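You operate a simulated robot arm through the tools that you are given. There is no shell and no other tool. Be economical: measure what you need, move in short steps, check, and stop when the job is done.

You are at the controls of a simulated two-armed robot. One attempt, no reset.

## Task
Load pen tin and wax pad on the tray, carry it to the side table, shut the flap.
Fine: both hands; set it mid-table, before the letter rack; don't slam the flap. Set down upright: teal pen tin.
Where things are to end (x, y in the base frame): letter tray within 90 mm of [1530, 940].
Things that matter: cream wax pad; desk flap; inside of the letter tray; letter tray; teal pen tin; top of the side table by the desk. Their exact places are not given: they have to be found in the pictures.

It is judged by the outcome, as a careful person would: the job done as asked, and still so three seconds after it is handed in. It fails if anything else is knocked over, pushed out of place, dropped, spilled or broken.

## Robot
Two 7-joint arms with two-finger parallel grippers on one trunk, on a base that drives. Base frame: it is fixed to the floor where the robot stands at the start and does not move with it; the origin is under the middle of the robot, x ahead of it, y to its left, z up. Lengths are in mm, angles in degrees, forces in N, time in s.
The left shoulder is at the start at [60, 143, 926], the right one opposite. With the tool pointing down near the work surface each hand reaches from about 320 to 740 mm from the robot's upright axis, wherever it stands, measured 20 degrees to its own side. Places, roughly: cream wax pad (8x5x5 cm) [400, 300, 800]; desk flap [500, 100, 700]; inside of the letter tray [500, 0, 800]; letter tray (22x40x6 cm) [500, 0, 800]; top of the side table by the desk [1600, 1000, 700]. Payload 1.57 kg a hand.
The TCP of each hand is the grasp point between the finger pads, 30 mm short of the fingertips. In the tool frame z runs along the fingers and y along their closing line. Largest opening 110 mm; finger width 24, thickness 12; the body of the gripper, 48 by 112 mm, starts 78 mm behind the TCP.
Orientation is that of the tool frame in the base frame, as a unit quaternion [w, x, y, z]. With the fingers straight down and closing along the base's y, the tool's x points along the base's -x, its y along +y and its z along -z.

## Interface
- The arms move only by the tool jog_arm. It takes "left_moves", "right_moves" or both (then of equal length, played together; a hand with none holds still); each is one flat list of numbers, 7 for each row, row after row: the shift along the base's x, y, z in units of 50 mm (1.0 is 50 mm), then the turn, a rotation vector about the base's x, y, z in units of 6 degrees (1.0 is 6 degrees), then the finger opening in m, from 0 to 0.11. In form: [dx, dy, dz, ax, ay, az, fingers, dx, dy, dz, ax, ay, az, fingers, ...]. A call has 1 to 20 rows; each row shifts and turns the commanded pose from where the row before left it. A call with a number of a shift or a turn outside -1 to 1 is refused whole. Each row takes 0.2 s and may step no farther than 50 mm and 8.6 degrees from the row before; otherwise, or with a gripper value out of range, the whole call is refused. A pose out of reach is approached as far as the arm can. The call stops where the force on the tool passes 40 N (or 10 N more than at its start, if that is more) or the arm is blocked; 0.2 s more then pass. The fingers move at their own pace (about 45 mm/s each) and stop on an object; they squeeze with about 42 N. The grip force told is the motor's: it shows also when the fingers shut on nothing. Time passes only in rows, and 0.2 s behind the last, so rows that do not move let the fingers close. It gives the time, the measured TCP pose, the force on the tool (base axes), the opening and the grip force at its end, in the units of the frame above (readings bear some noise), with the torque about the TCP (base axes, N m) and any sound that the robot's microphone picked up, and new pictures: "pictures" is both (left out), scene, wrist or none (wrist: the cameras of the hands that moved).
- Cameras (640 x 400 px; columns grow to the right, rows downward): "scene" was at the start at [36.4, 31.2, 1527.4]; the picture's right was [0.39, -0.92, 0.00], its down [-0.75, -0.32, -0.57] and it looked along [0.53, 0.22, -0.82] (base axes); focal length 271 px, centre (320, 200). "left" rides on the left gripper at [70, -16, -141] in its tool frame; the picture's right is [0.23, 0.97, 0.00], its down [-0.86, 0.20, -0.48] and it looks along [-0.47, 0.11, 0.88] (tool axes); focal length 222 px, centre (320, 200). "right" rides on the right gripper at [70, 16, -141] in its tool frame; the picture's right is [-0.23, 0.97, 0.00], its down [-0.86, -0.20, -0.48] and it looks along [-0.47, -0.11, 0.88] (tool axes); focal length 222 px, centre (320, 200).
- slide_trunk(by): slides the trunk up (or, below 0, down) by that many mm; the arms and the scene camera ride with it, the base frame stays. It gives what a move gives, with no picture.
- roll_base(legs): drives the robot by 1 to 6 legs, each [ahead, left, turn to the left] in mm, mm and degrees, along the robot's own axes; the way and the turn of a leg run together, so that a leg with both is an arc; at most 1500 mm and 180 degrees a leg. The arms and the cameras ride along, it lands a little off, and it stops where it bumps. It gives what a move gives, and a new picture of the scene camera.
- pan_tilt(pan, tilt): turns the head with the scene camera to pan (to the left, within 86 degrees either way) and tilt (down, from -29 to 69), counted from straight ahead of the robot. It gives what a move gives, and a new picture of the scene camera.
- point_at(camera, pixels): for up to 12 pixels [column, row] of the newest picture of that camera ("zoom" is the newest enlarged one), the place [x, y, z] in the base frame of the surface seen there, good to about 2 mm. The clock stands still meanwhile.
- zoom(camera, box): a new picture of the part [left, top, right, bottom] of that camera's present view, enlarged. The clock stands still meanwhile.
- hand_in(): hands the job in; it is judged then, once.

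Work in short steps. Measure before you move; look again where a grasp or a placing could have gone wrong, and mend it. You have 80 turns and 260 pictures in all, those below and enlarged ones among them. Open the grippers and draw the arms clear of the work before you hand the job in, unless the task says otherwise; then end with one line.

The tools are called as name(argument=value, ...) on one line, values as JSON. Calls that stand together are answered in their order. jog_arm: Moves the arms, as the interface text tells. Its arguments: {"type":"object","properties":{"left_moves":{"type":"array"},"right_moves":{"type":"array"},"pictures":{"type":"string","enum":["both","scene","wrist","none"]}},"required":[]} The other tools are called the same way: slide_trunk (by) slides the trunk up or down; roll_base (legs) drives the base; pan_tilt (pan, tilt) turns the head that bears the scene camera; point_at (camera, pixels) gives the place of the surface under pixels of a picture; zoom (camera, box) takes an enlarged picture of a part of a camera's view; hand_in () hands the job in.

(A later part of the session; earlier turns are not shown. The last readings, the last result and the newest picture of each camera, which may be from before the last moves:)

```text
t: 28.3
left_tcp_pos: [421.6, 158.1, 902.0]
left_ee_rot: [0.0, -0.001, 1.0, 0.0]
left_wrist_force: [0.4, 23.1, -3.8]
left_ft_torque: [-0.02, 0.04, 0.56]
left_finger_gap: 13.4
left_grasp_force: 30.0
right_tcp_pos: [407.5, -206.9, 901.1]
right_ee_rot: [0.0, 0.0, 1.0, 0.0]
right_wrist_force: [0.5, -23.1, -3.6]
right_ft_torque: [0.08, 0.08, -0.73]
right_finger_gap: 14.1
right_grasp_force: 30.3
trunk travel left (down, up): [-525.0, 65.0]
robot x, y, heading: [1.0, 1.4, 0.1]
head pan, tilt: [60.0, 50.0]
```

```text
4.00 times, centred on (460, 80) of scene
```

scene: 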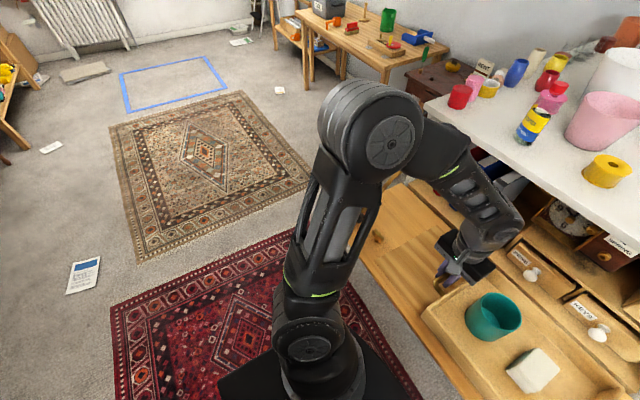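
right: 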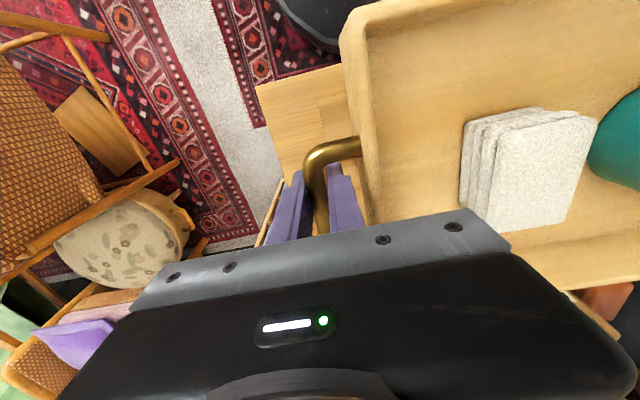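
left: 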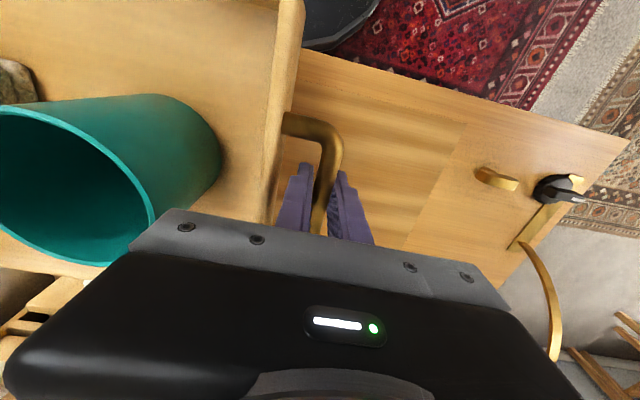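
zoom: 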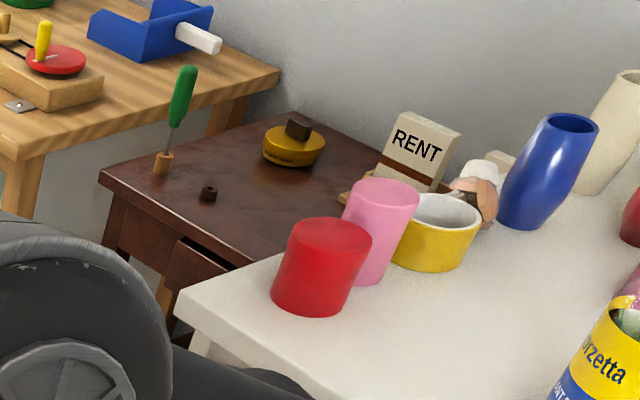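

Elbows are high and narrow, fine. Check floor papers and base footprint for the drive path.

pan_tilt(pan=75, tilt=45)

```text
t: 29.1
left_tcp_pos: [421.8, 158.7, 901.4]
left_ee_rot: [-0.001, -0.001, 1.0, 0.0]
left_wrist_force: [1.0, 22.6, -3.2]
left_ft_torque: [0.0, 0.0, 0.6]
left_finger_gap: 13.4
left_grasp_force: 29.9
right_tcp_pos: [408.2, -206.9, 902.3]
right_ee_rot: [0.0, -0.001, 1.0, 0.0]
right_wrist_force: [0.2, -21.7, -2.5]
right_ft_torque: [0.06, 0.09, -0.74]
right_finger_gap: 14.0
right_grasp_force: 30.8
trunk travel left (down, up): [-525.0, 65.0]
robot x, y, heading: [3.1, 2.4, 0.1]
head pan, tilt: [75.0, 45.0]
```

scene: 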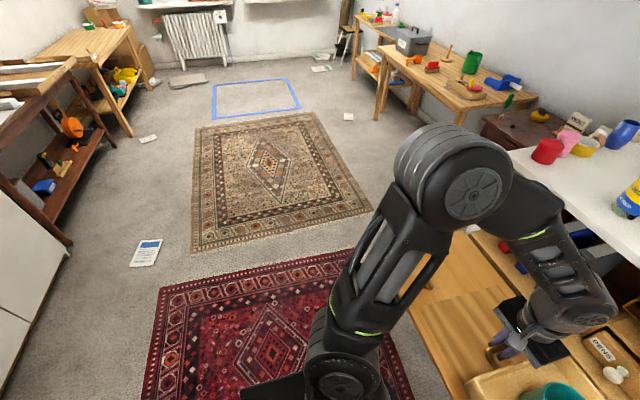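

point_at(camera="scene", pixels=[[132, 245], [160, 242], [152, 265], [133, 265], [280, 395], [250, 385], [210, 250], [370, 210], [458, 115], [348, 117]])

```text
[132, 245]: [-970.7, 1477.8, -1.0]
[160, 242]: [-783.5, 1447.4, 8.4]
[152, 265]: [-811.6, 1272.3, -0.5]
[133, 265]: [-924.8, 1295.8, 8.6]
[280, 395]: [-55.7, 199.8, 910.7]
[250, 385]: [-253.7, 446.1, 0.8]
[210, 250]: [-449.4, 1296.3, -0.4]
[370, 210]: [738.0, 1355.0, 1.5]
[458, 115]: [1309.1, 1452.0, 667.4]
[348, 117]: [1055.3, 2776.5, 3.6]
```

Path is clear (papers far off). Back off 430 mm and slide left 960 mm.

roll_base(legs=[[-430, 0, 0], [0, 960, 0]])

pan_tilt(pan=0, tilt=40)

```text
t: 36.4
left_tcp_pos: [-28.3, 1151.9, 901.0]
left_ee_rot: [-0.001, -0.011, 1.0, 0.0]
left_wrist_force: [0.5, 22.2, -4.3]
left_ft_torque: [-0.05, 0.03, 0.56]
left_finger_gap: 13.8
left_grasp_force: 30.1
right_tcp_pos: [-32.3, 785.2, 900.6]
right_ee_rot: [0.0, -0.012, 1.0, 0.0]
right_wrist_force: [0.4, -21.2, -3.3]
right_ft_torque: [0.08, 0.07, -0.75]
right_finger_gap: 14.0
right_grasp_force: 30.6
trunk travel left (down, up): [-525.0, 65.0]
robot x, y, heading: [-443.1, 980.7, 1.3]
head pan, tilt: [75.0, 45.0]
```

scene: 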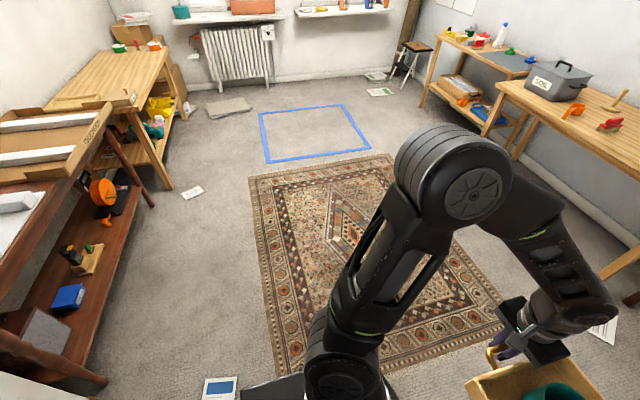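

```text
t: 37.9
left_tcp_pos: [-26.0, 1152.3, 901.2]
left_ee_rot: [-0.001, -0.013, 1.0, 0.0]
left_wrist_force: [-0.2, -0.4, -4.1]
left_ft_torque: [0.02, 0.12, 0.53]
left_finger_gap: 13.5
left_grasp_force: 29.8
right_tcp_pos: [-32.2, 786.1, 900.3]
right_ee_rot: [-0.001, -0.01, 1.0, 0.0]
right_wrist_force: [0.2, 1.0, -3.5]
right_ft_torque: [0.01, -0.02, -0.74]
right_finger_gap: 13.9
right_grasp_force: 29.8
trunk travel left (down, up): [-525.0, 65.0]
robot x, y, heading: [-447.0, 984.1, 1.3]
head pan, tilt: [0.0, 40.0]
```

scene: 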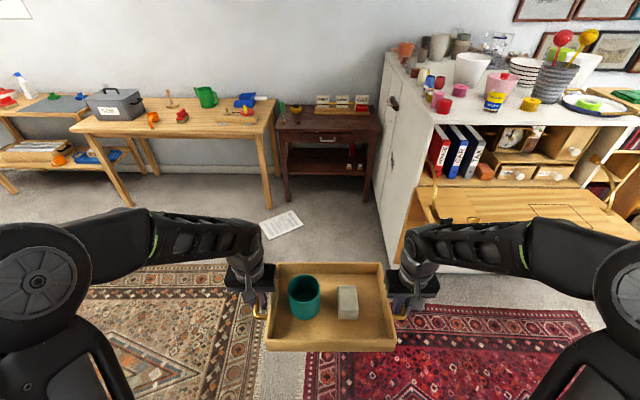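

The side table with the letter rack is straight ahead. Measure it.

zoom(camera="scene", box=[240, 80, 400, 180])

point_at(camera="scene", pixels=[[277, 129], [379, 130], [300, 130], [340, 131], [320, 112], [366, 112], [340, 120], [265, 225], [300, 215], [383, 220], [280, 120], [372, 122]])

```text
4.00 times, centred on (320, 130) of scene
```

zoom: 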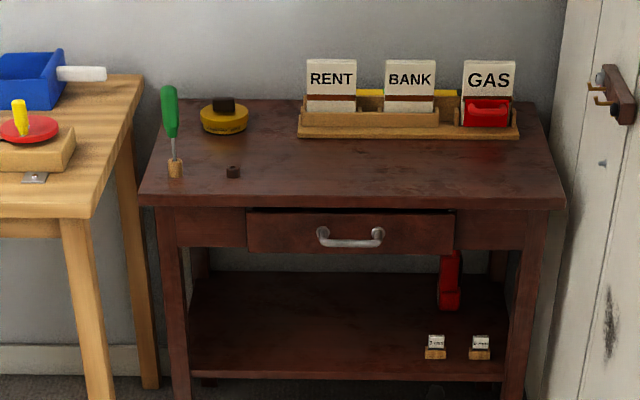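

```text
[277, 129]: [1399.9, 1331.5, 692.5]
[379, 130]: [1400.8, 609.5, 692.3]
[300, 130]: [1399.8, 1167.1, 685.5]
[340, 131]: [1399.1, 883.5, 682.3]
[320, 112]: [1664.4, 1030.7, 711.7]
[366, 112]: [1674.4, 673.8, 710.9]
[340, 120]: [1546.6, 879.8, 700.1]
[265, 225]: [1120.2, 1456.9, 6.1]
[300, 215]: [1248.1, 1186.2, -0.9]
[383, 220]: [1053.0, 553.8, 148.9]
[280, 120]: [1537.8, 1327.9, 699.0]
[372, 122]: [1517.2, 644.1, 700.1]
```

Table spans x 1400–1720, y 610–1335, top 700; rack front at x≈1655. Straighten and drive ahead 1380 mm.

roll_base(legs=[[0, 0, -1.3], [1380, -20, 0]])

```text
t: 45.2
left_tcp_pos: [1378.4, 1132.2, 901.4]
left_ee_rot: [-0.001, -0.004, 1.0, 0.001]
left_wrist_force: [0.0, 3.5, -3.5]
left_ft_torque: [0.01, 0.05, 0.59]
left_finger_gap: 13.4
left_grasp_force: 30.1
right_tcp_pos: [1367.2, 765.9, 900.4]
right_ee_rot: [-0.001, -0.003, 1.0, -0.001]
right_wrist_force: [0.1, -2.7, -3.7]
right_ft_torque: [-0.02, 0.01, -0.73]
right_finger_gap: 13.9
right_grasp_force: 30.4
trunk travel left (down, up): [-525.0, 65.0]
robot x, y, heading: [960.0, 969.3, 0.4]
head pan, tilt: [0.0, 40.0]
```

scene: 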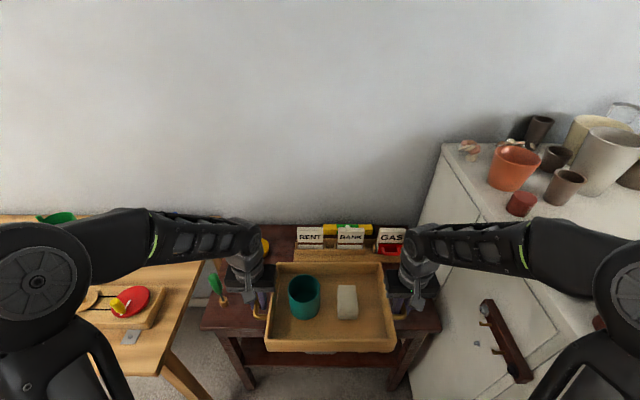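

Tray centre now ≈(1380,949). Check the nut and awl near the left hand before extending.

zoom(camera="left", box=[0, 0, 640, 400])

zoom(camera="scene", box=[190, 210, 450, 360])

```text
1.00 times, centred on (320, 200) of left
```

zoom: 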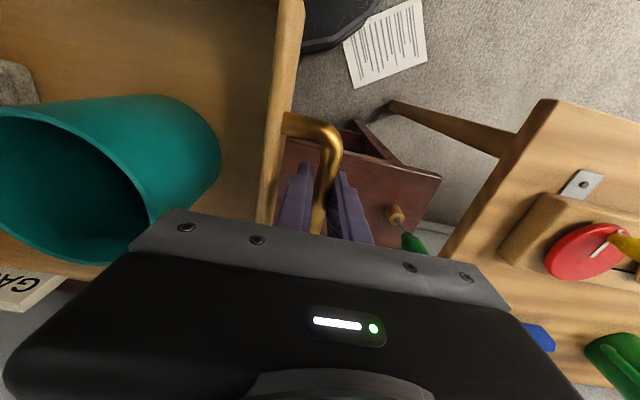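

```text
2.46 times, centred on (320, 285) of scene
```

zoom: 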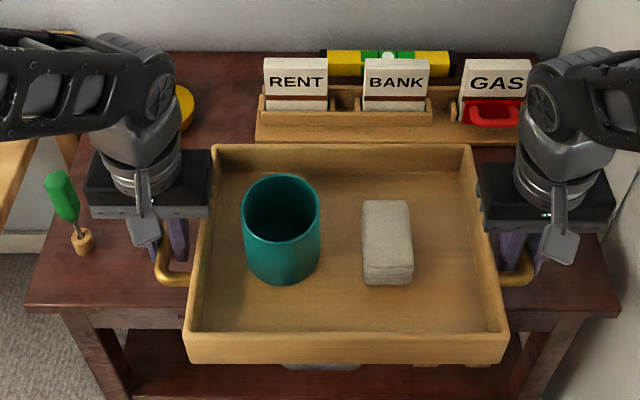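

Nut (~y 1195) is clear of the left hand's column. Extend ahead 140 mm, then descend to ~15 mm above the table.

jog_arm(left_moves=[0.3, -0.03, 0, 0, 0, 0, 0, 0.6, -0.03, 0, 0, 0, 0, 0, 0.7, -0.04, 0, 0, 0, 0, 0, 0.7, 0, 0, 0, 0, 0, 0, 0.5, 0, 0, 0, 0, 0, 0, 0, 0, 0, 0, 0, 0, 0], right_moves=[0.3, -0.03, 0, 0, 0, 0, 0, 0.6, -0.03, 0, 0, 0, 0, 0, 0.7, -0.04, 0, 0, 0, 0, 0, 0.7, 0, 0, 0, 0, 0, 0, 0.5, 0, 0, 0, 0, 0, 0, 0, 0, 0, 0, 0, 0, 0], pictures="both")

```text
t: 46.6
left_tcp_pos: [1518.8, 1126.0, 902.4]
left_ee_rot: [-0.001, -0.006, 1.0, 0.0]
left_wrist_force: [-0.3, -0.6, -3.6]
left_ft_torque: [-0.01, 0.13, 0.57]
left_finger_gap: 13.7
left_grasp_force: 30.4
right_tcp_pos: [1508.5, 759.2, 902.5]
right_ee_rot: [0.0, -0.003, 1.0, 0.0]
right_wrist_force: [0.3, 1.2, -3.0]
right_ft_torque: [-0.01, -0.04, -0.74]
right_finger_gap: 14.1
right_grasp_force: 30.5
trunk travel left (down, up): [-525.0, 65.0]
robot x, y, heading: [957.7, 971.2, 0.4]
head pan, tilt: [0.0, 40.0]
```

scene: 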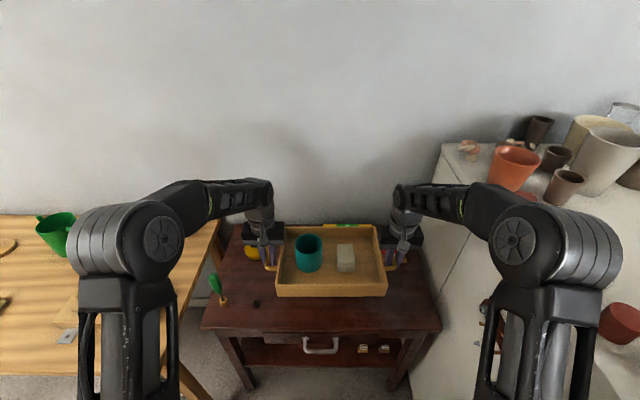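
right: 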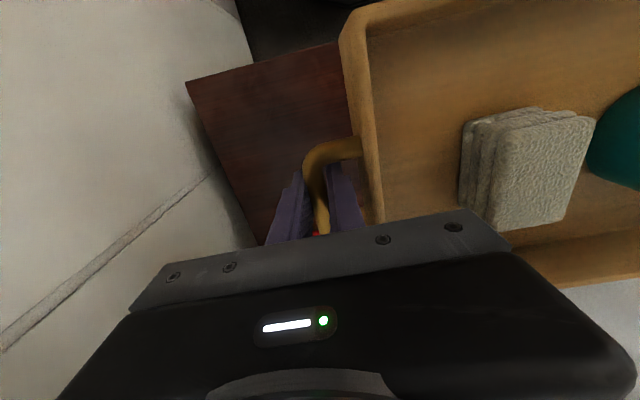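
left: 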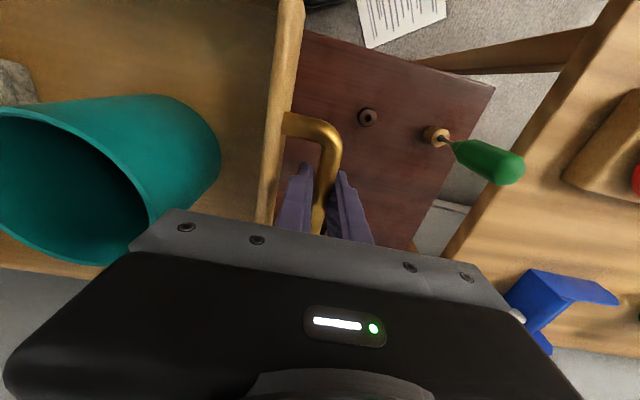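

Check nut, awl and the red thing seen below the right fingers, plus the rack's front.

point_at(camera="left", pixels=[[367, 117], [432, 135], [510, 170], [320, 225]])

point_at(camera="right", pixels=[[315, 233], [314, 234], [560, 265], [345, 40], [240, 130], [290, 235]])

zoom(camera="scene", box=[220, 200, 440, 320])

```text
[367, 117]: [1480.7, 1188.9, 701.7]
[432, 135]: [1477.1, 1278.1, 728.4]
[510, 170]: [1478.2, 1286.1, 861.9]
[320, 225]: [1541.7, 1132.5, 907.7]
```

```text
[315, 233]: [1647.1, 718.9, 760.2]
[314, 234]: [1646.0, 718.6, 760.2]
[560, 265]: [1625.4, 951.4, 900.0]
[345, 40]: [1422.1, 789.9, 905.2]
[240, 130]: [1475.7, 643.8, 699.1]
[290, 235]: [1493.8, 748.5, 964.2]
```

```text
2.91 times, centred on (330, 260) of scene
```

zoom: 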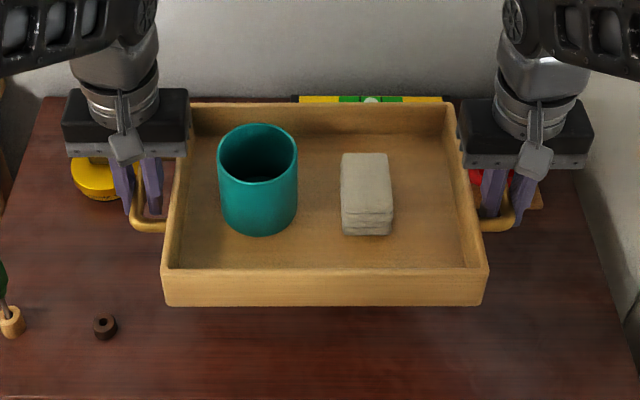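

All clear (nut at y 1189, rack ≥1646, tray back edge ≈1634). Descend 150 mm.

jog_arm(left_moves=[0, 0, -0.3, 0, 0, 0, 0, 0, 0, -0.6, 0, 0, 0, 0, 0, 0, -0.6, 0, 0, 0, 0, 0, 0, -0.6, 0, 0, 0, 0, 0, 0, -0.5, 0, 0, 0, 0, 0, 0, -0.3, 0, 0, 0, 0, 0, 0, -0.1, 0, 0, 0, 0, 0, 0, 0, 0, 0, 0, 0], right_moves=[0, 0, -0.3, 0, 0, 0, 0, 0, 0, -0.6, 0, 0, 0, 0, 0, 0, -0.6, 0, 0, 0, 0, 0, 0, -0.6, 0, 0, 0, 0, 0, 0, -0.5, 0, 0, 0, 0, 0, 0, -0.3, 0, 0, 0, 0, 0, 0, -0.1, 0, 0, 0, 0, 0, 0, 0, 0, 0, 0, 0], pictures="scene")

```text
t: 48.5
left_tcp_pos: [1518.6, 1126.8, 752.7]
left_ee_rot: [0.0, -0.004, 1.0, 0.001]
left_wrist_force: [-1.3, -5.7, -4.1]
left_ft_torque: [0.02, 0.1, 0.33]
left_finger_gap: 13.5
left_grasp_force: 29.9
right_tcp_pos: [1505.7, 760.3, 752.1]
right_ee_rot: [-0.001, -0.003, 1.0, 0.0]
right_wrist_force: [0.8, 5.8, -4.1]
right_ft_torque: [0.0, 0.0, -0.72]
right_finger_gap: 14.0
right_grasp_force: 30.4
trunk travel left (down, up): [-525.0, 65.0]
robot x, y, heading: [955.5, 966.1, 0.8]
head pan, tilt: [0.0, 40.0]
```

scene: 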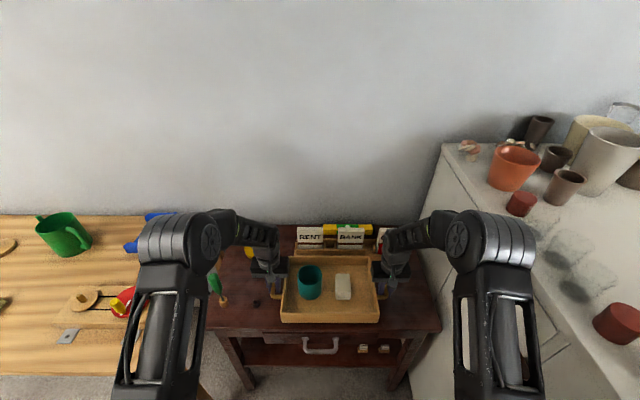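

Now the last ~13 mm in small steps, watching force.

jog_arm(left_moves=[0, 0, -0.1, 0, 0, 0, 0, 0, 0, -0.08, 0, 0, 0, 0, 0, 0, -0.06, 0, 0, 0, 0, 0, 0, -0.04, 0, 0, 0, 0], right_moves=[0, 0, -0.1, 0, 0, 0, 0, 0, 0, -0.08, 0, 0, 0, 0, 0, 0, -0.06, 0, 0, 0, 0, 0, 0, -0.04, 0, 0, 0, 0], pictures="none")

```text
t: 49.5
left_tcp_pos: [1517.9, 1125.6, 739.8]
left_ee_rot: [0.002, -0.005, 1.0, 0.0]
left_wrist_force: [-2.4, -4.3, 13.5]
left_ft_torque: [0.0, -0.45, 0.46]
left_finger_gap: 13.4
left_grasp_force: 30.0
right_tcp_pos: [1506.7, 760.4, 739.0]
right_ee_rot: [0.002, -0.003, 1.0, 0.0]
right_wrist_force: [2.1, 4.2, -2.0]
right_ft_torque: [-0.04, -0.82, -0.81]
right_finger_gap: 13.9
right_grasp_force: 30.5
trunk travel left (down, up): [-525.0, 65.0]
robot x, y, heading: [957.0, 968.5, 0.7]
head pan, tilt: [0.0, 40.0]
```

Contact felt on the left; lower the right another 2 mm, then open both to 26 mm.

jog_arm(left_moves=[0, 0, 0.01, 0, 0, 0, 0, 0, 0, 0, 0, 0, 0, 0.024, 0, 0, 0, 0, 0, 0, 0.024, 0, 0, 0, 0, 0, 0, 0.024], right_moves=[0, 0, -0.03, 0, 0, 0, 0, 0, 0, 0, 0, 0, 0, 0.024, 0, 0, 0, 0, 0, 0, 0.024, 0, 0, 0, 0, 0, 0, 0.024], pictures="wrist")

```text
t: 50.5
left_tcp_pos: [1517.9, 1125.7, 739.0]
left_ee_rot: [0.0, -0.004, 1.0, 0.0]
left_wrist_force: [0.2, 0.1, 0.3]
left_ft_torque: [0.0, -0.01, 0.02]
left_finger_gap: 24.1
left_grasp_force: 0.2
right_tcp_pos: [1506.9, 760.7, 736.1]
right_ee_rot: [-0.001, -0.003, 1.0, 0.0]
right_wrist_force: [-0.1, -1.2, -0.8]
right_ft_torque: [0.03, 0.01, -0.03]
right_finger_gap: 23.9
right_grasp_force: 0.1
trunk travel left (down, up): [-525.0, 65.0]
robot x, y, heading: [956.0, 970.3, 0.6]
head pan, tilt: [0.0, 40.0]
```

right: 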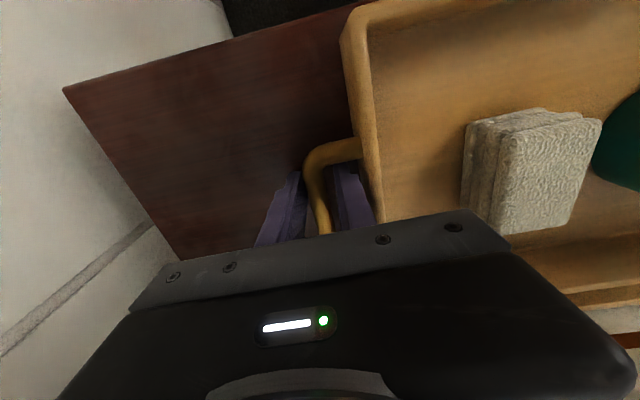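
left: 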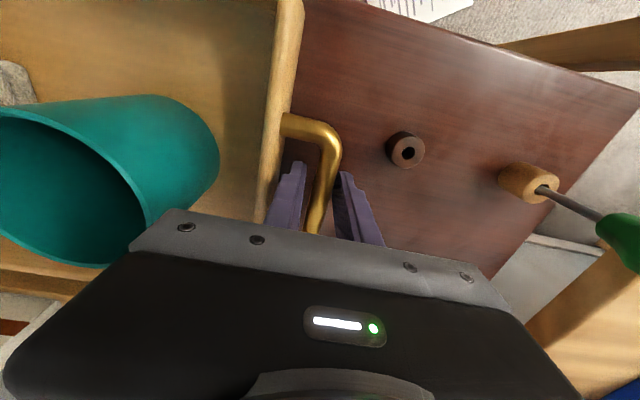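

Released. Raise both hands straight up slowly past the handles, then to above 900, and draw back.

jog_arm(left_moves=[0, 0, 0.2, 0, 0, 0, 0.024, 0, 0, 0.4, 0, 0, 0, 0.024, 0, 0, 0.6, 0, 0, 0, 0.024, 0, 0, 0.8, 0, 0, 0, 0.024, 0, 0, 0.8, 0, 0, 0, 0.024, 0, 0, 0.8, 0, 0, 0, 0.024, -0.8, 0, 0, 0, 0, 0, 0.024, -0.8, 0, 0, 0, 0, 0, 0.024], right_moves=[0, 0, 0.2, 0, 0, 0, 0.024, 0, 0, 0.4, 0, 0, 0, 0.024, 0, 0, 0.6, 0, 0, 0, 0.024, 0, 0, 0.8, 0, 0, 0, 0.024, 0, 0, 0.8, 0, 0, 0, 0.024, 0, 0, 0.8, 0, 0, 0, 0.024, -0.8, 0, 0, 0, 0, 0, 0.024, -0.8, 0, 0, 0, 0, 0, 0.024], pictures="scene")

```text
t: 52.2
left_tcp_pos: [1437.0, 1125.5, 920.8]
left_ee_rot: [0.0, -0.004, 1.0, 0.0]
left_wrist_force: [-0.2, 1.4, 0.2]
left_ft_torque: [-0.03, 0.0, -0.02]
left_finger_gap: 23.8
left_grasp_force: 0.0
right_tcp_pos: [1425.4, 759.2, 918.2]
right_ee_rot: [0.0, -0.003, 1.0, 0.0]
right_wrist_force: [0.2, -0.8, 0.2]
right_ft_torque: [-0.01, -0.03, 0.02]
right_finger_gap: 24.0
right_grasp_force: 0.1
trunk travel left (down, up): [-525.0, 65.0]
robot x, y, heading: [962.1, 970.5, 0.6]
head pan, tilt: [0.0, 40.0]
```

scene: 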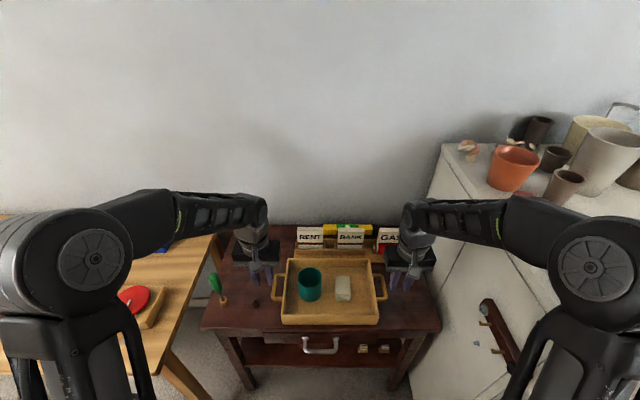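

zoom(camera="scene", box=[200, 210, 440, 350])

point_at(camera="scene", pixels=[[283, 320], [378, 319], [290, 261], [370, 261], [310, 270], [343, 280]])

roll_base(legs=[[-1380, 0, 0]])

```text
2.67 times, centred on (320, 280) of scene
```

zoom: 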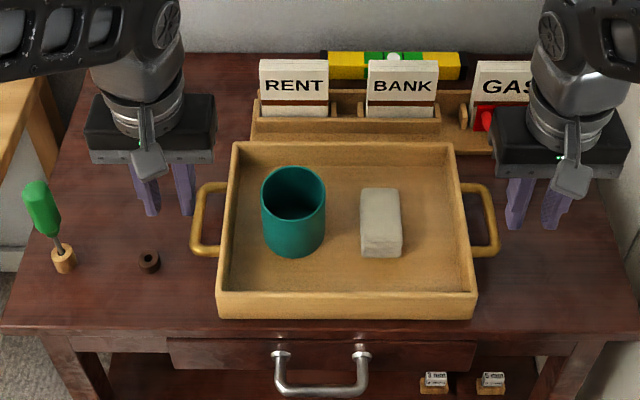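

```text
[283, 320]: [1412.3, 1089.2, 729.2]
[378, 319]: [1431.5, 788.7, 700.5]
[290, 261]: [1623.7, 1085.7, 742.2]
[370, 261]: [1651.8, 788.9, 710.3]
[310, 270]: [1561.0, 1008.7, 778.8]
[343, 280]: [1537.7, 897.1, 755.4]
```

```text
t: 59.1
left_tcp_pos: [64.0, 1108.2, 918.8]
left_ee_rot: [0.001, -0.022, 1.0, 0.0]
left_wrist_force: [0.5, -0.9, -1.4]
left_ft_torque: [0.03, 0.01, -0.02]
left_finger_gap: 23.7
left_grasp_force: 0.1
right_tcp_pos: [64.7, 739.6, 917.6]
right_ee_rot: [0.0, -0.02, 1.0, 0.0]
right_wrist_force: [-0.6, 0.3, -0.5]
right_ft_torque: [0.02, -0.04, 0.0]
right_finger_gap: 24.1
right_grasp_force: 0.0
trunk travel left (down, up): [-525.0, 65.0]
robot x, y, heading: [-413.1, 932.5, 2.2]
head pan, tilt: [0.0, 40.0]
```

scene: 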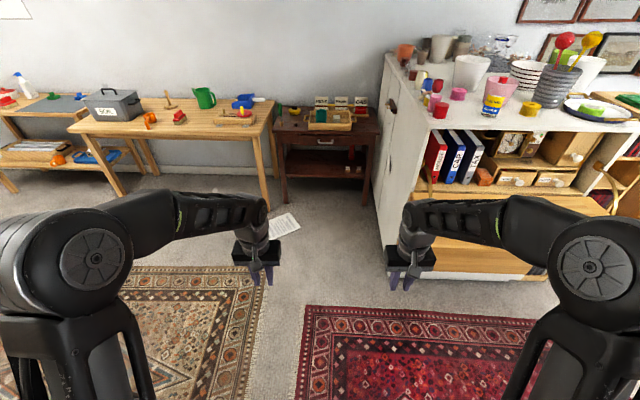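

Tray is set at ≈(1520,940), tin upright, nothing disturbed. Now go back in front of the flap and inspect it from a short distance.

roll_base(legs=[[0, 0, -2.2], [0, -820, 0]])

pan_tilt(pan=0, tilt=38)

```text
t: 63.8
left_tcp_pos: [70.7, 274.8, 919.2]
left_ee_rot: [0.0, 0.0, 1.0, 0.001]
left_wrist_force: [-0.5, -0.4, 0.1]
left_ft_torque: [-0.03, 0.01, 0.01]
left_finger_gap: 23.9
left_grasp_force: 0.0
right_tcp_pos: [56.3, -91.8, 918.1]
right_ee_rot: [0.0, 0.002, 1.0, -0.001]
right_wrist_force: [0.0, 0.2, 0.7]
right_ft_torque: [0.0, 0.03, -0.02]
right_finger_gap: 23.9
right_grasp_force: 0.1
trunk travel left (down, up): [-525.0, 65.0]
robot x, y, heading: [-409.3, 122.9, -0.3]
head pan, tilt: [0.0, 40.0]
```

scene: 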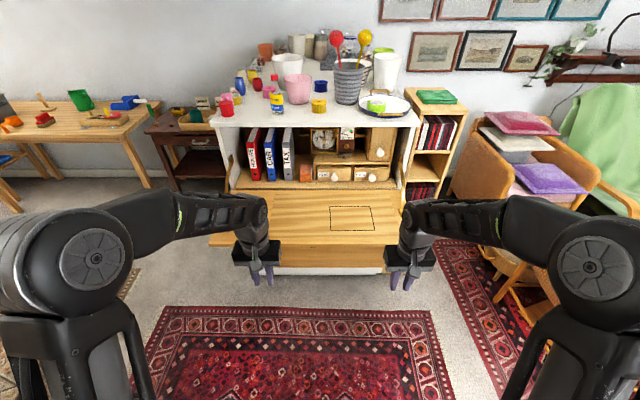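

```text
t: 64.4
left_tcp_pos: [71.1, 276.7, 919.3]
left_ee_rot: [0.0, 0.0, 1.0, 0.001]
left_wrist_force: [0.0, -0.1, 0.6]
left_ft_torque: [-0.03, -0.02, -0.01]
left_finger_gap: 23.9
left_grasp_force: 0.1
right_tcp_pos: [57.6, -91.3, 916.8]
right_ee_rot: [0.001, 0.001, 1.0, 0.001]
right_wrist_force: [-0.3, -0.3, 0.4]
right_ft_torque: [-0.01, -0.02, 0.01]
right_finger_gap: 24.2
right_grasp_force: 0.1
trunk travel left (down, up): [-525.0, 65.0]
robot x, y, heading: [-413.6, 126.2, 0.0]
head pan, tilt: [0.0, 38.0]
```

scene: 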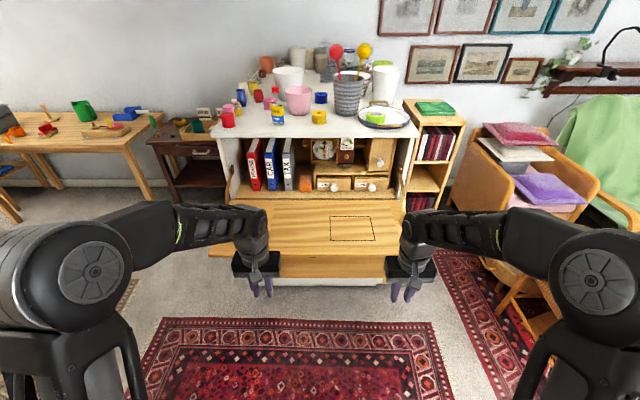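

zoom(camera="scene", box=[200, 120, 430, 290])

point_at(camera="scene", pixels=[[211, 253], [280, 278], [340, 255], [380, 256], [330, 197], [330, 200], [330, 120], [330, 135], [402, 205], [235, 200], [330, 285], [235, 190]])

```text
2.35 times, centred on (315, 205) of scene
```

zoom: 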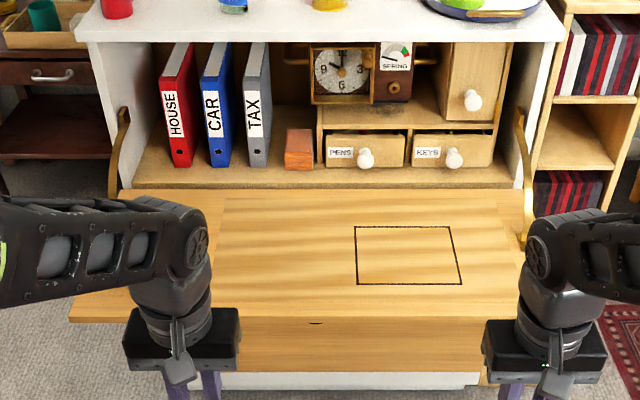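

```text
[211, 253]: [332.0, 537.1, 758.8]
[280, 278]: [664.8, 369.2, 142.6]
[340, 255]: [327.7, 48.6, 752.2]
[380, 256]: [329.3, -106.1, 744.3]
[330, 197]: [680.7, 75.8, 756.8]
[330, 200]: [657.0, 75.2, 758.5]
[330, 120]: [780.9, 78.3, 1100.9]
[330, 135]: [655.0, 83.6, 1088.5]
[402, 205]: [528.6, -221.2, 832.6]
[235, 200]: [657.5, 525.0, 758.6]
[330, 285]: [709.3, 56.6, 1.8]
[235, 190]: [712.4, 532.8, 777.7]
```

There's a "SPRING" gauge in the desk at about (341,143). Zoom on it, and on the knob which may control it.

zoom(camera="scene", box=[305, 130, 355, 165])

jog_arm(left_moves=[-0.9, 0, 0, 0, 0, 0, 0.024, -0.9, 0, 0, 0, 0, 0, 0.024], right_moves=[-0.9, 0, 0, 0, 0, 0, 0.024, -0.9, 0, 0, 0, 0, 0, 0.024], pictures="scene")

zoom(camera="scene", box=[190, 170, 290, 290])

```text
11.43 times, centred on (330, 148) of scene
```

zoom: 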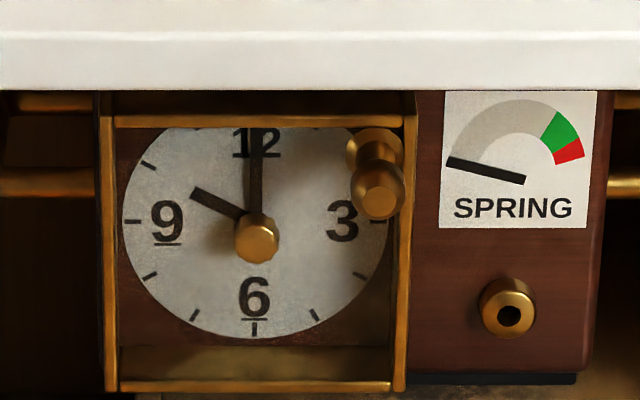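

```text
t: 65.0
left_tcp_pos: [-18.2, 275.3, 920.6]
left_ee_rot: [0.001, 0.0, 1.0, 0.0]
left_wrist_force: [-0.6, 0.6, -0.5]
left_ft_torque: [0.0, -0.03, 0.0]
left_finger_gap: 24.0
left_grasp_force: 0.0
right_tcp_pos: [-35.0, -90.7, 916.5]
right_ee_rot: [0.001, 0.001, 1.0, -0.001]
right_wrist_force: [-0.5, 0.0, 0.2]
right_ft_torque: [-0.04, -0.02, 0.03]
right_finger_gap: 23.9
right_grasp_force: 0.1
trunk travel left (down, up): [-525.0, 65.0]
robot x, y, heading: [-407.7, 124.5, -0.2]
head pan, tilt: [0.0, 38.0]
```

scene: 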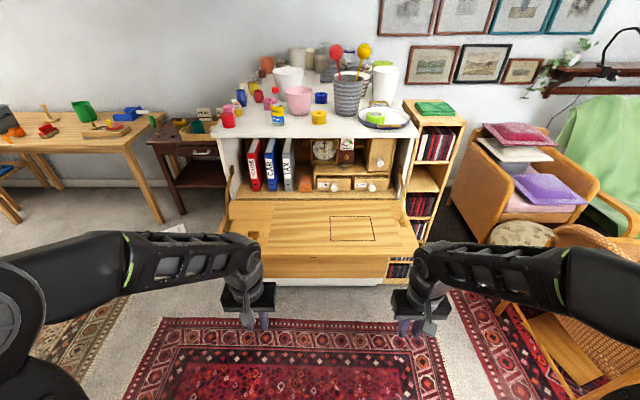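

```text
3.33 times, centred on (240, 230) of scene
```

zoom: 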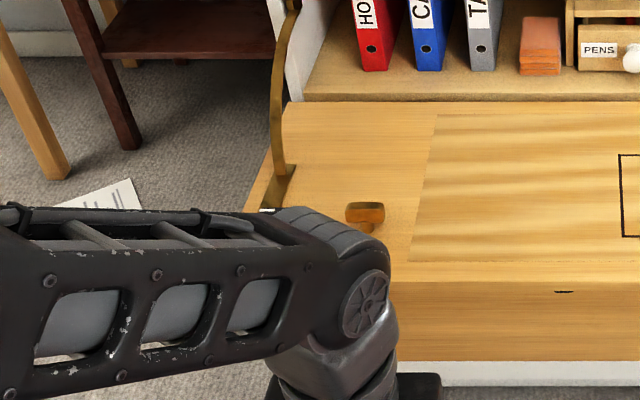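

The gauge belongs to the clock, not relevant. Measure the flap's edge thickness and what is beneath it.

zoom(camera="scene", box=[270, 235, 410, 295])

point_at(camera="scene", pixels=[[340, 252], [340, 254], [340, 256], [340, 258], [340, 261], [340, 264], [340, 268], [340, 274], [340, 282], [385, 260], [415, 252], [300, 257]])

```text
4.57 times, centred on (340, 265) of scene
```

zoom: 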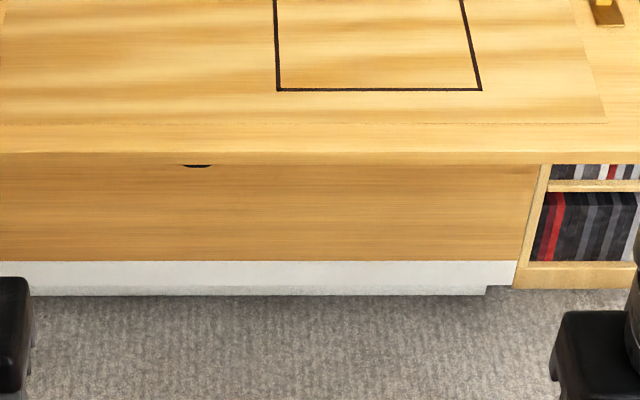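

```text
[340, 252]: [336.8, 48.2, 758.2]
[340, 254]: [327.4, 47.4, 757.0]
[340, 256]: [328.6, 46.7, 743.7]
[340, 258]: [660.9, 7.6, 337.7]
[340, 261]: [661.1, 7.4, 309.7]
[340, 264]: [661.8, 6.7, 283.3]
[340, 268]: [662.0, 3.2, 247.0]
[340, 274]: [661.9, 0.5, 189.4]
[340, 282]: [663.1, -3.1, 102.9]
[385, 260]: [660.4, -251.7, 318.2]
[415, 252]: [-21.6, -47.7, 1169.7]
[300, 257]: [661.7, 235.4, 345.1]
```

Flap: edge x≈328, thickness ~16 mm, hinge ≈(660, 755), space beneath free. I'll turn both hands to point ahead (+x), fingers closed, to raise the flap from below with both hands.

jog_arm(left_moves=[0.15, 0, 0, 0, -1, 0, 0, 0.15, 0, 0, 0, -1, 0, 0, 0.15, 0, 0, 0, -1, 0, 0, 0.15, 0, 0, 0, -1, 0, 0, 0.15, 0, 0, 0, -1, 0, 0, 0.15, 0, 0, 0, -1, 0, 0, 0.15, 0, 0, 0, -1, 0, 0, 0.15, 0, 0, 0, -1, 0, 0, 0.15, 0, 0, 0, -1, 0, 0, 0.15, 0, 0, 0, -1, 0, 0, 0.15, 0, 0, 0, -1, 0, 0, 0.15, 0, 0, 0, -1, 0, 0, 0.15, 0, 0, 0, -1, 0, 0, 0.15, 0, 0, 0, -1, 0, 0, 0.15, 0, 0, 0, -1, 0, 0], right_moves=[0.17, 0, 0, 0, -1, 0, 0, 0.17, 0, 0, 0, -1, 0, 0, 0.17, 0, 0, 0, -1, 0, 0, 0.17, 0, 0, 0, -1, 0, 0, 0.17, 0, 0, 0, -1, 0, 0, 0.17, 0, 0, 0, -1, 0, 0, 0.17, 0, 0, 0, -1, 0, 0, 0.17, 0, 0, 0, -1, 0, 0, 0.17, 0, 0, 0, -1, 0, 0, 0.17, 0, 0, 0, -1, 0, 0, 0.17, 0, 0, 0, -1, 0, 0, 0.17, 0, 0, 0, -1, 0, 0, 0.17, 0, 0, 0, -1, 0, 0, 0.17, 0, 0, 0, -1, 0, 0, 0.17, 0, 0, 0, -1, 0, 0], pictures="both")

```text
t: 68.2
left_tcp_pos: [186.5, 232.0, 972.3]
left_ee_rot: [0.701, 0.0, 0.713, 0.003]
left_wrist_force: [0.9, 0.1, 0.3]
left_ft_torque: [0.0, 0.01, -0.02]
left_finger_gap: 0.0
left_grasp_force: 21.0
left hand out of reach, approached as far as the arm can: row 6, 7, 8, 9, 10, 12, 13, 14, 15
right_tcp_pos: [110.3, -88.5, 908.5]
right_ee_rot: [0.507, -0.014, 0.862, 0.0]
right_wrist_force: [-0.3, 0.3, -0.2]
right_ft_torque: [0.02, 0.0, -0.03]
right_finger_gap: 0.0
right_grasp_force: 21.2
right hand out of reach, approached as far as the arm can: row 5, 6, 7, 8, 9, 10, 11, 12, 13, 14, 15
trunk travel left (down, up): [-525.0, 65.0]
robot x, y, heading: [-413.4, 126.1, -0.0]
head pan, tilt: [0.0, 38.0]
```

scene: 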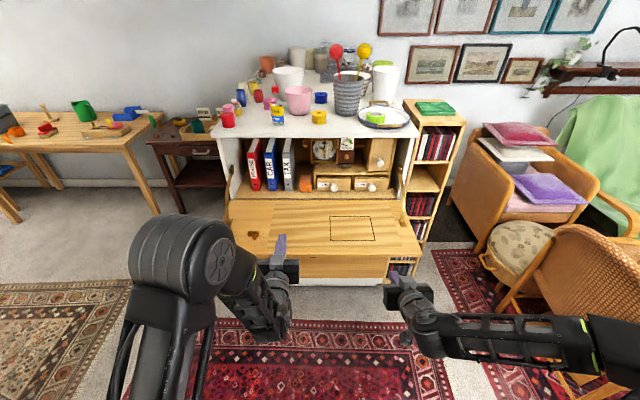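
right: 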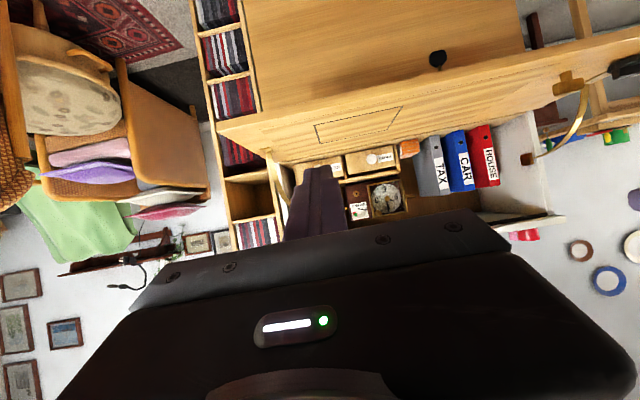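
left: 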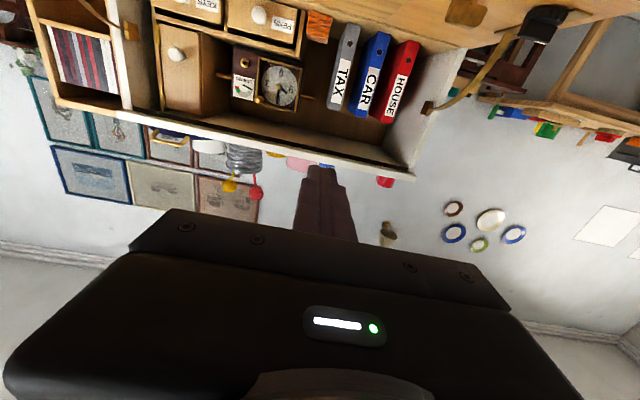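

Arms are limited close-in; there's also a dark knob under the flap at right-view (437,58). Measure it, and push both hands farther ahead to reach the horizontal pose.

point_at(camera="right", pixels=[[437, 58], [433, 55], [436, 68], [440, 100], [400, 62], [300, 120]])

zoom(camera="right", box=[380, 20, 500, 95])

jog_arm(left_moves=[0, 0, 0, 0, 0, 0, 0, 0, 0, 0, 0, 0, 0, 0], right_moves=[0.8, -0.4, 0.3, 0, 0, 0, 0, 0.8, -0.4, 0.3, 0, 0, 0, 0], pictures="none")

```text
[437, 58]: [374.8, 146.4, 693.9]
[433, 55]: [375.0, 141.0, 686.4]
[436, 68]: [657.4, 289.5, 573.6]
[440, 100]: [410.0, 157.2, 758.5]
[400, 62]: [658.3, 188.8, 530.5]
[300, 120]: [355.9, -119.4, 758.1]
```

```text
5.33 times, centred on (440, 58) of right
```

zoom: 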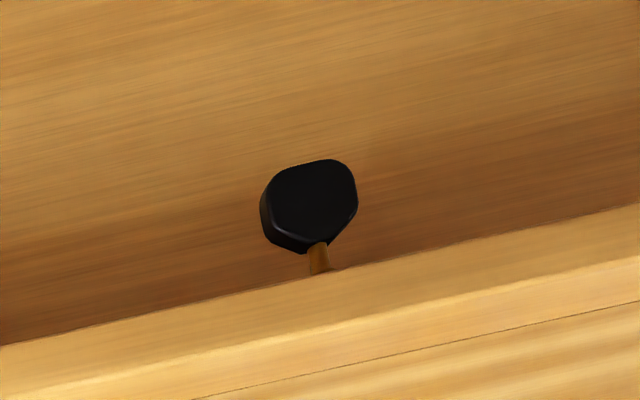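

```text
t: 68.8
left_tcp_pos: [187.2, 232.1, 972.8]
left_ee_rot: [0.701, 0.0, 0.713, 0.003]
left_wrist_force: [-0.1, -0.2, 0.4]
left_ft_torque: [-0.04, 0.02, 0.01]
left_finger_gap: 0.0
left_grasp_force: 20.8
right_tcp_pos: [193.1, -129.3, 940.0]
right_ee_rot: [0.506, -0.015, 0.863, 0.001]
right_wrist_force: [-0.4, -0.2, 0.3]
right_ft_torque: [0.0, -0.01, 0.0]
right_finger_gap: 0.2
right_grasp_force: 21.2
trunk travel left (down, up): [-525.0, 65.0]
robot x, y, heading: [-410.1, 127.2, 0.0]
head pan, tilt: [0.0, 38.0]
```

The dark thing is the flap's pull knob on its underside at (375,145). Finish turning the right hand to horizontal.

jog_arm(right_moves=[0, 0, 0.1, 0, -1, 0, 0, 0, 0, 0.1, 0, -1, 0, 0, 0, 0, 0.1, 0, -1, 0, 0, 0, 0, 0.1, 0, -1, 0, 0, 0, 0, 0.1, 0, -0.9, 0, 0], pictures="scene")

```text
t: 70.0
left_tcp_pos: [185.7, 233.2, 972.9]
left_ee_rot: [0.7, 0.0, 0.714, 0.003]
left_wrist_force: [0.1, 0.2, 0.0]
left_ft_torque: [0.02, 0.05, 0.03]
left_finger_gap: 0.0
left_grasp_force: 21.7
right_tcp_pos: [191.7, -160.4, 992.1]
right_ee_rot: [0.688, -0.034, 0.725, 0.015]
right_wrist_force: [-0.1, 0.5, 0.7]
right_ft_torque: [-0.03, -0.01, 0.01]
right_finger_gap: 0.0
right_grasp_force: 21.5
right hand out of reach, approached as far as the arm can: row 2, 3, 4, 5
trunk travel left (down, up): [-525.0, 65.0]
robot x, y, heading: [-410.2, 120.9, -0.2]
head pan, tilt: [0.0, 38.0]
```

scene: 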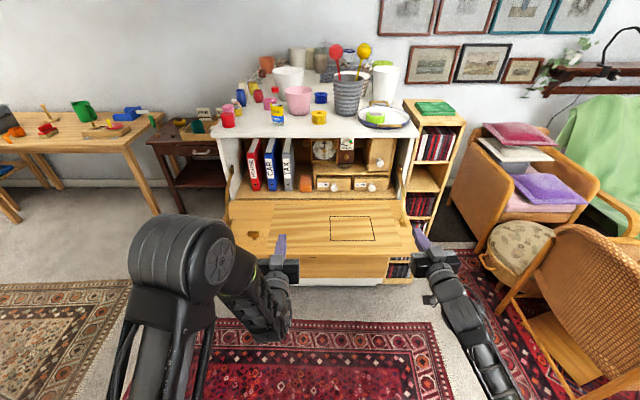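

Both hands point ahead. Lower the trunk 285 mm so the fingers come below the flap.

slide_trunk(by=-285)

```text
t: 72.9
left_tcp_pos: [185.3, 233.6, 688.2]
left_ee_rot: [0.701, 0.0, 0.714, 0.003]
left_wrist_force: [-0.2, 0.5, -1.3]
left_ft_torque: [0.01, -0.01, -0.01]
left_finger_gap: 0.2
left_grasp_force: 21.2
right_tcp_pos: [191.0, -159.8, 706.8]
right_ee_rot: [0.687, -0.036, 0.725, 0.017]
right_wrist_force: [0.5, 0.8, 1.6]
right_ft_torque: [0.01, 0.01, -0.01]
right_finger_gap: 0.0
right_grasp_force: 21.6
trunk travel left (down, up): [-240.0, 350.0]
robot x, y, heading: [-410.8, 125.5, -0.0]
head pan, tilt: [0.0, 38.0]
```

Raise the left by 18 mm to level with the right.

jog_arm(left_moves=[0, 0, 0.2, 0, 0, 0, 0, 0, 0, 0.17, 0, 0, 0, 0], pictures="none")

```text
t: 73.5
left_tcp_pos: [187.0, 232.8, 705.7]
left_ee_rot: [0.7, 0.0, 0.714, 0.003]
left_wrist_force: [0.4, 0.0, 0.3]
left_ft_torque: [0.0, -0.02, 0.03]
left_finger_gap: 0.0
left_grasp_force: 21.5
right_tcp_pos: [191.1, -159.4, 707.5]
right_ee_rot: [0.687, -0.035, 0.726, 0.016]
right_wrist_force: [0.2, -0.2, 0.0]
right_ft_torque: [0.01, -0.02, 0.0]
right_finger_gap: 0.1
right_grasp_force: 21.9
trunk travel left (down, up): [-240.0, 350.0]
robot x, y, heading: [-408.2, 125.7, 0.1]
head pan, tilt: [0.0, 38.0]
```

Drive ahead 190 mm so the fingertips slip ~80 mm under the flap.

roll_base(legs=[[190, 0, 0]])

```text
t: 75.1
left_tcp_pos: [374.2, 233.3, 705.2]
left_ee_rot: [0.701, -0.002, 0.713, 0.005]
left_wrist_force: [0.6, 0.1, 0.2]
left_ft_torque: [0.01, 0.03, -0.01]
left_finger_gap: 0.2
left_grasp_force: 21.3
right_tcp_pos: [380.6, -159.3, 705.1]
right_ee_rot: [0.687, -0.035, 0.726, 0.017]
right_wrist_force: [-0.4, -0.8, -0.3]
right_ft_torque: [-0.02, -0.05, 0.01]
right_finger_gap: 0.0
right_grasp_force: 20.9
trunk travel left (down, up): [-240.0, 350.0]
robot x, y, heading: [-222.9, 121.4, 0.1]
head pan, tilt: [0.0, 38.0]
```

scene: 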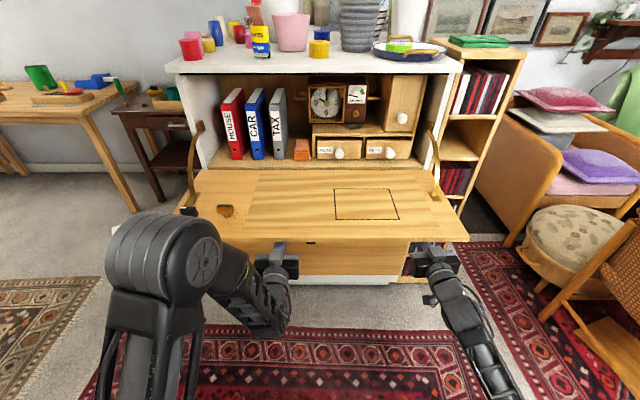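

Fingers are under the flap. Check that the things inside (binders, orange box, drawers) leave room for the button and knob on the flap's inner face.

point_at(camera="scene", pixels=[[237, 140], [256, 140], [280, 140], [303, 150], [339, 152], [388, 152], [402, 118], [227, 210], [188, 212], [193, 155], [225, 120], [320, 70]])

zoom(camera="scene", box=[160, 100, 300, 250])

```text
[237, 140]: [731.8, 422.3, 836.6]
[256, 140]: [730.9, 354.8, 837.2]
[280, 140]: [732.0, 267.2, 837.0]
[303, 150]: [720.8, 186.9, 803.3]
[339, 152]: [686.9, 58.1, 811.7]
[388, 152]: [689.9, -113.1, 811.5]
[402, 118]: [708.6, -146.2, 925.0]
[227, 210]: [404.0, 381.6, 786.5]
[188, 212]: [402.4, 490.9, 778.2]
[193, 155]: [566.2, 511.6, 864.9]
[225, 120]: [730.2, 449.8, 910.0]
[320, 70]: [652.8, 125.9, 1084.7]
```

```text
2.67 times, centred on (230, 175) of scene
```

zoom: 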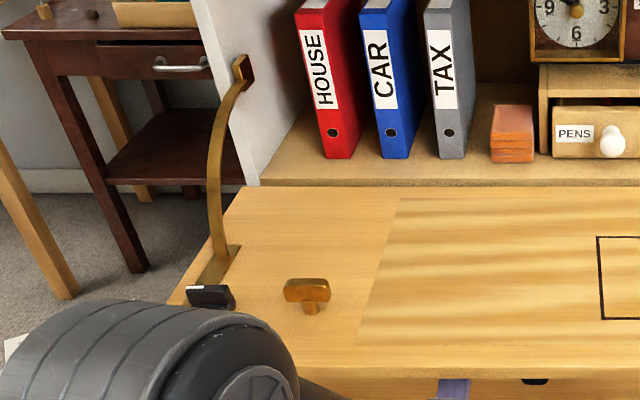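

Room suffices. Raise the trunk 30 mm to touch and begin lifting; read forces.

slide_trunk(by=32)

```text
t: 75.8
left_tcp_pos: [375.4, 234.0, 737.8]
left_ee_rot: [0.7, -0.001, 0.714, 0.004]
left_wrist_force: [-0.8, 1.1, 0.2]
left_ft_torque: [0.02, 0.0, -0.05]
left_finger_gap: 0.0
left_grasp_force: 21.7
right_tcp_pos: [381.6, -158.7, 739.0]
right_ee_rot: [0.687, -0.036, 0.726, 0.017]
right_wrist_force: [0.7, 0.7, -2.6]
right_ft_torque: [0.04, -0.14, -0.02]
right_finger_gap: 0.3
right_grasp_force: 21.5
trunk travel left (down, up): [-272.0, 318.0]
robot x, y, heading: [-220.6, 128.1, -0.1]
head pan, tilt: [0.0, 38.0]
```

slide_trunk(by=20)

zoom(camera="scene", box=[160, 100, 500, 310])

```text
t: 76.5
left_tcp_pos: [375.4, 234.2, 758.2]
left_ee_rot: [0.701, -0.001, 0.713, 0.004]
left_wrist_force: [-0.2, 0.4, -0.5]
left_ft_torque: [0.0, -0.02, 0.0]
left_finger_gap: 0.1
left_grasp_force: 20.9
right_tcp_pos: [382.3, -158.9, 757.6]
right_ee_rot: [0.687, -0.036, 0.726, 0.016]
right_wrist_force: [-0.3, 1.0, -3.0]
right_ft_torque: [0.0, 0.09, 0.03]
right_finger_gap: 0.1
right_grasp_force: 21.2
trunk travel left (down, up): [-292.0, 298.0]
robot x, y, heading: [-221.6, 123.4, 0.1]
head pan, tilt: [0.0, 38.0]
```

```text
1.88 times, centred on (330, 205) of scene
```

zoom: 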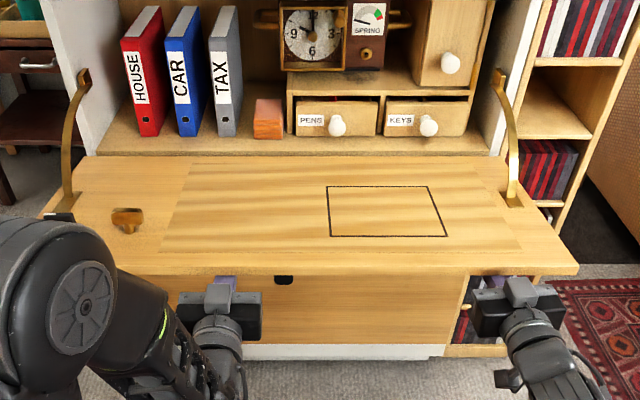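

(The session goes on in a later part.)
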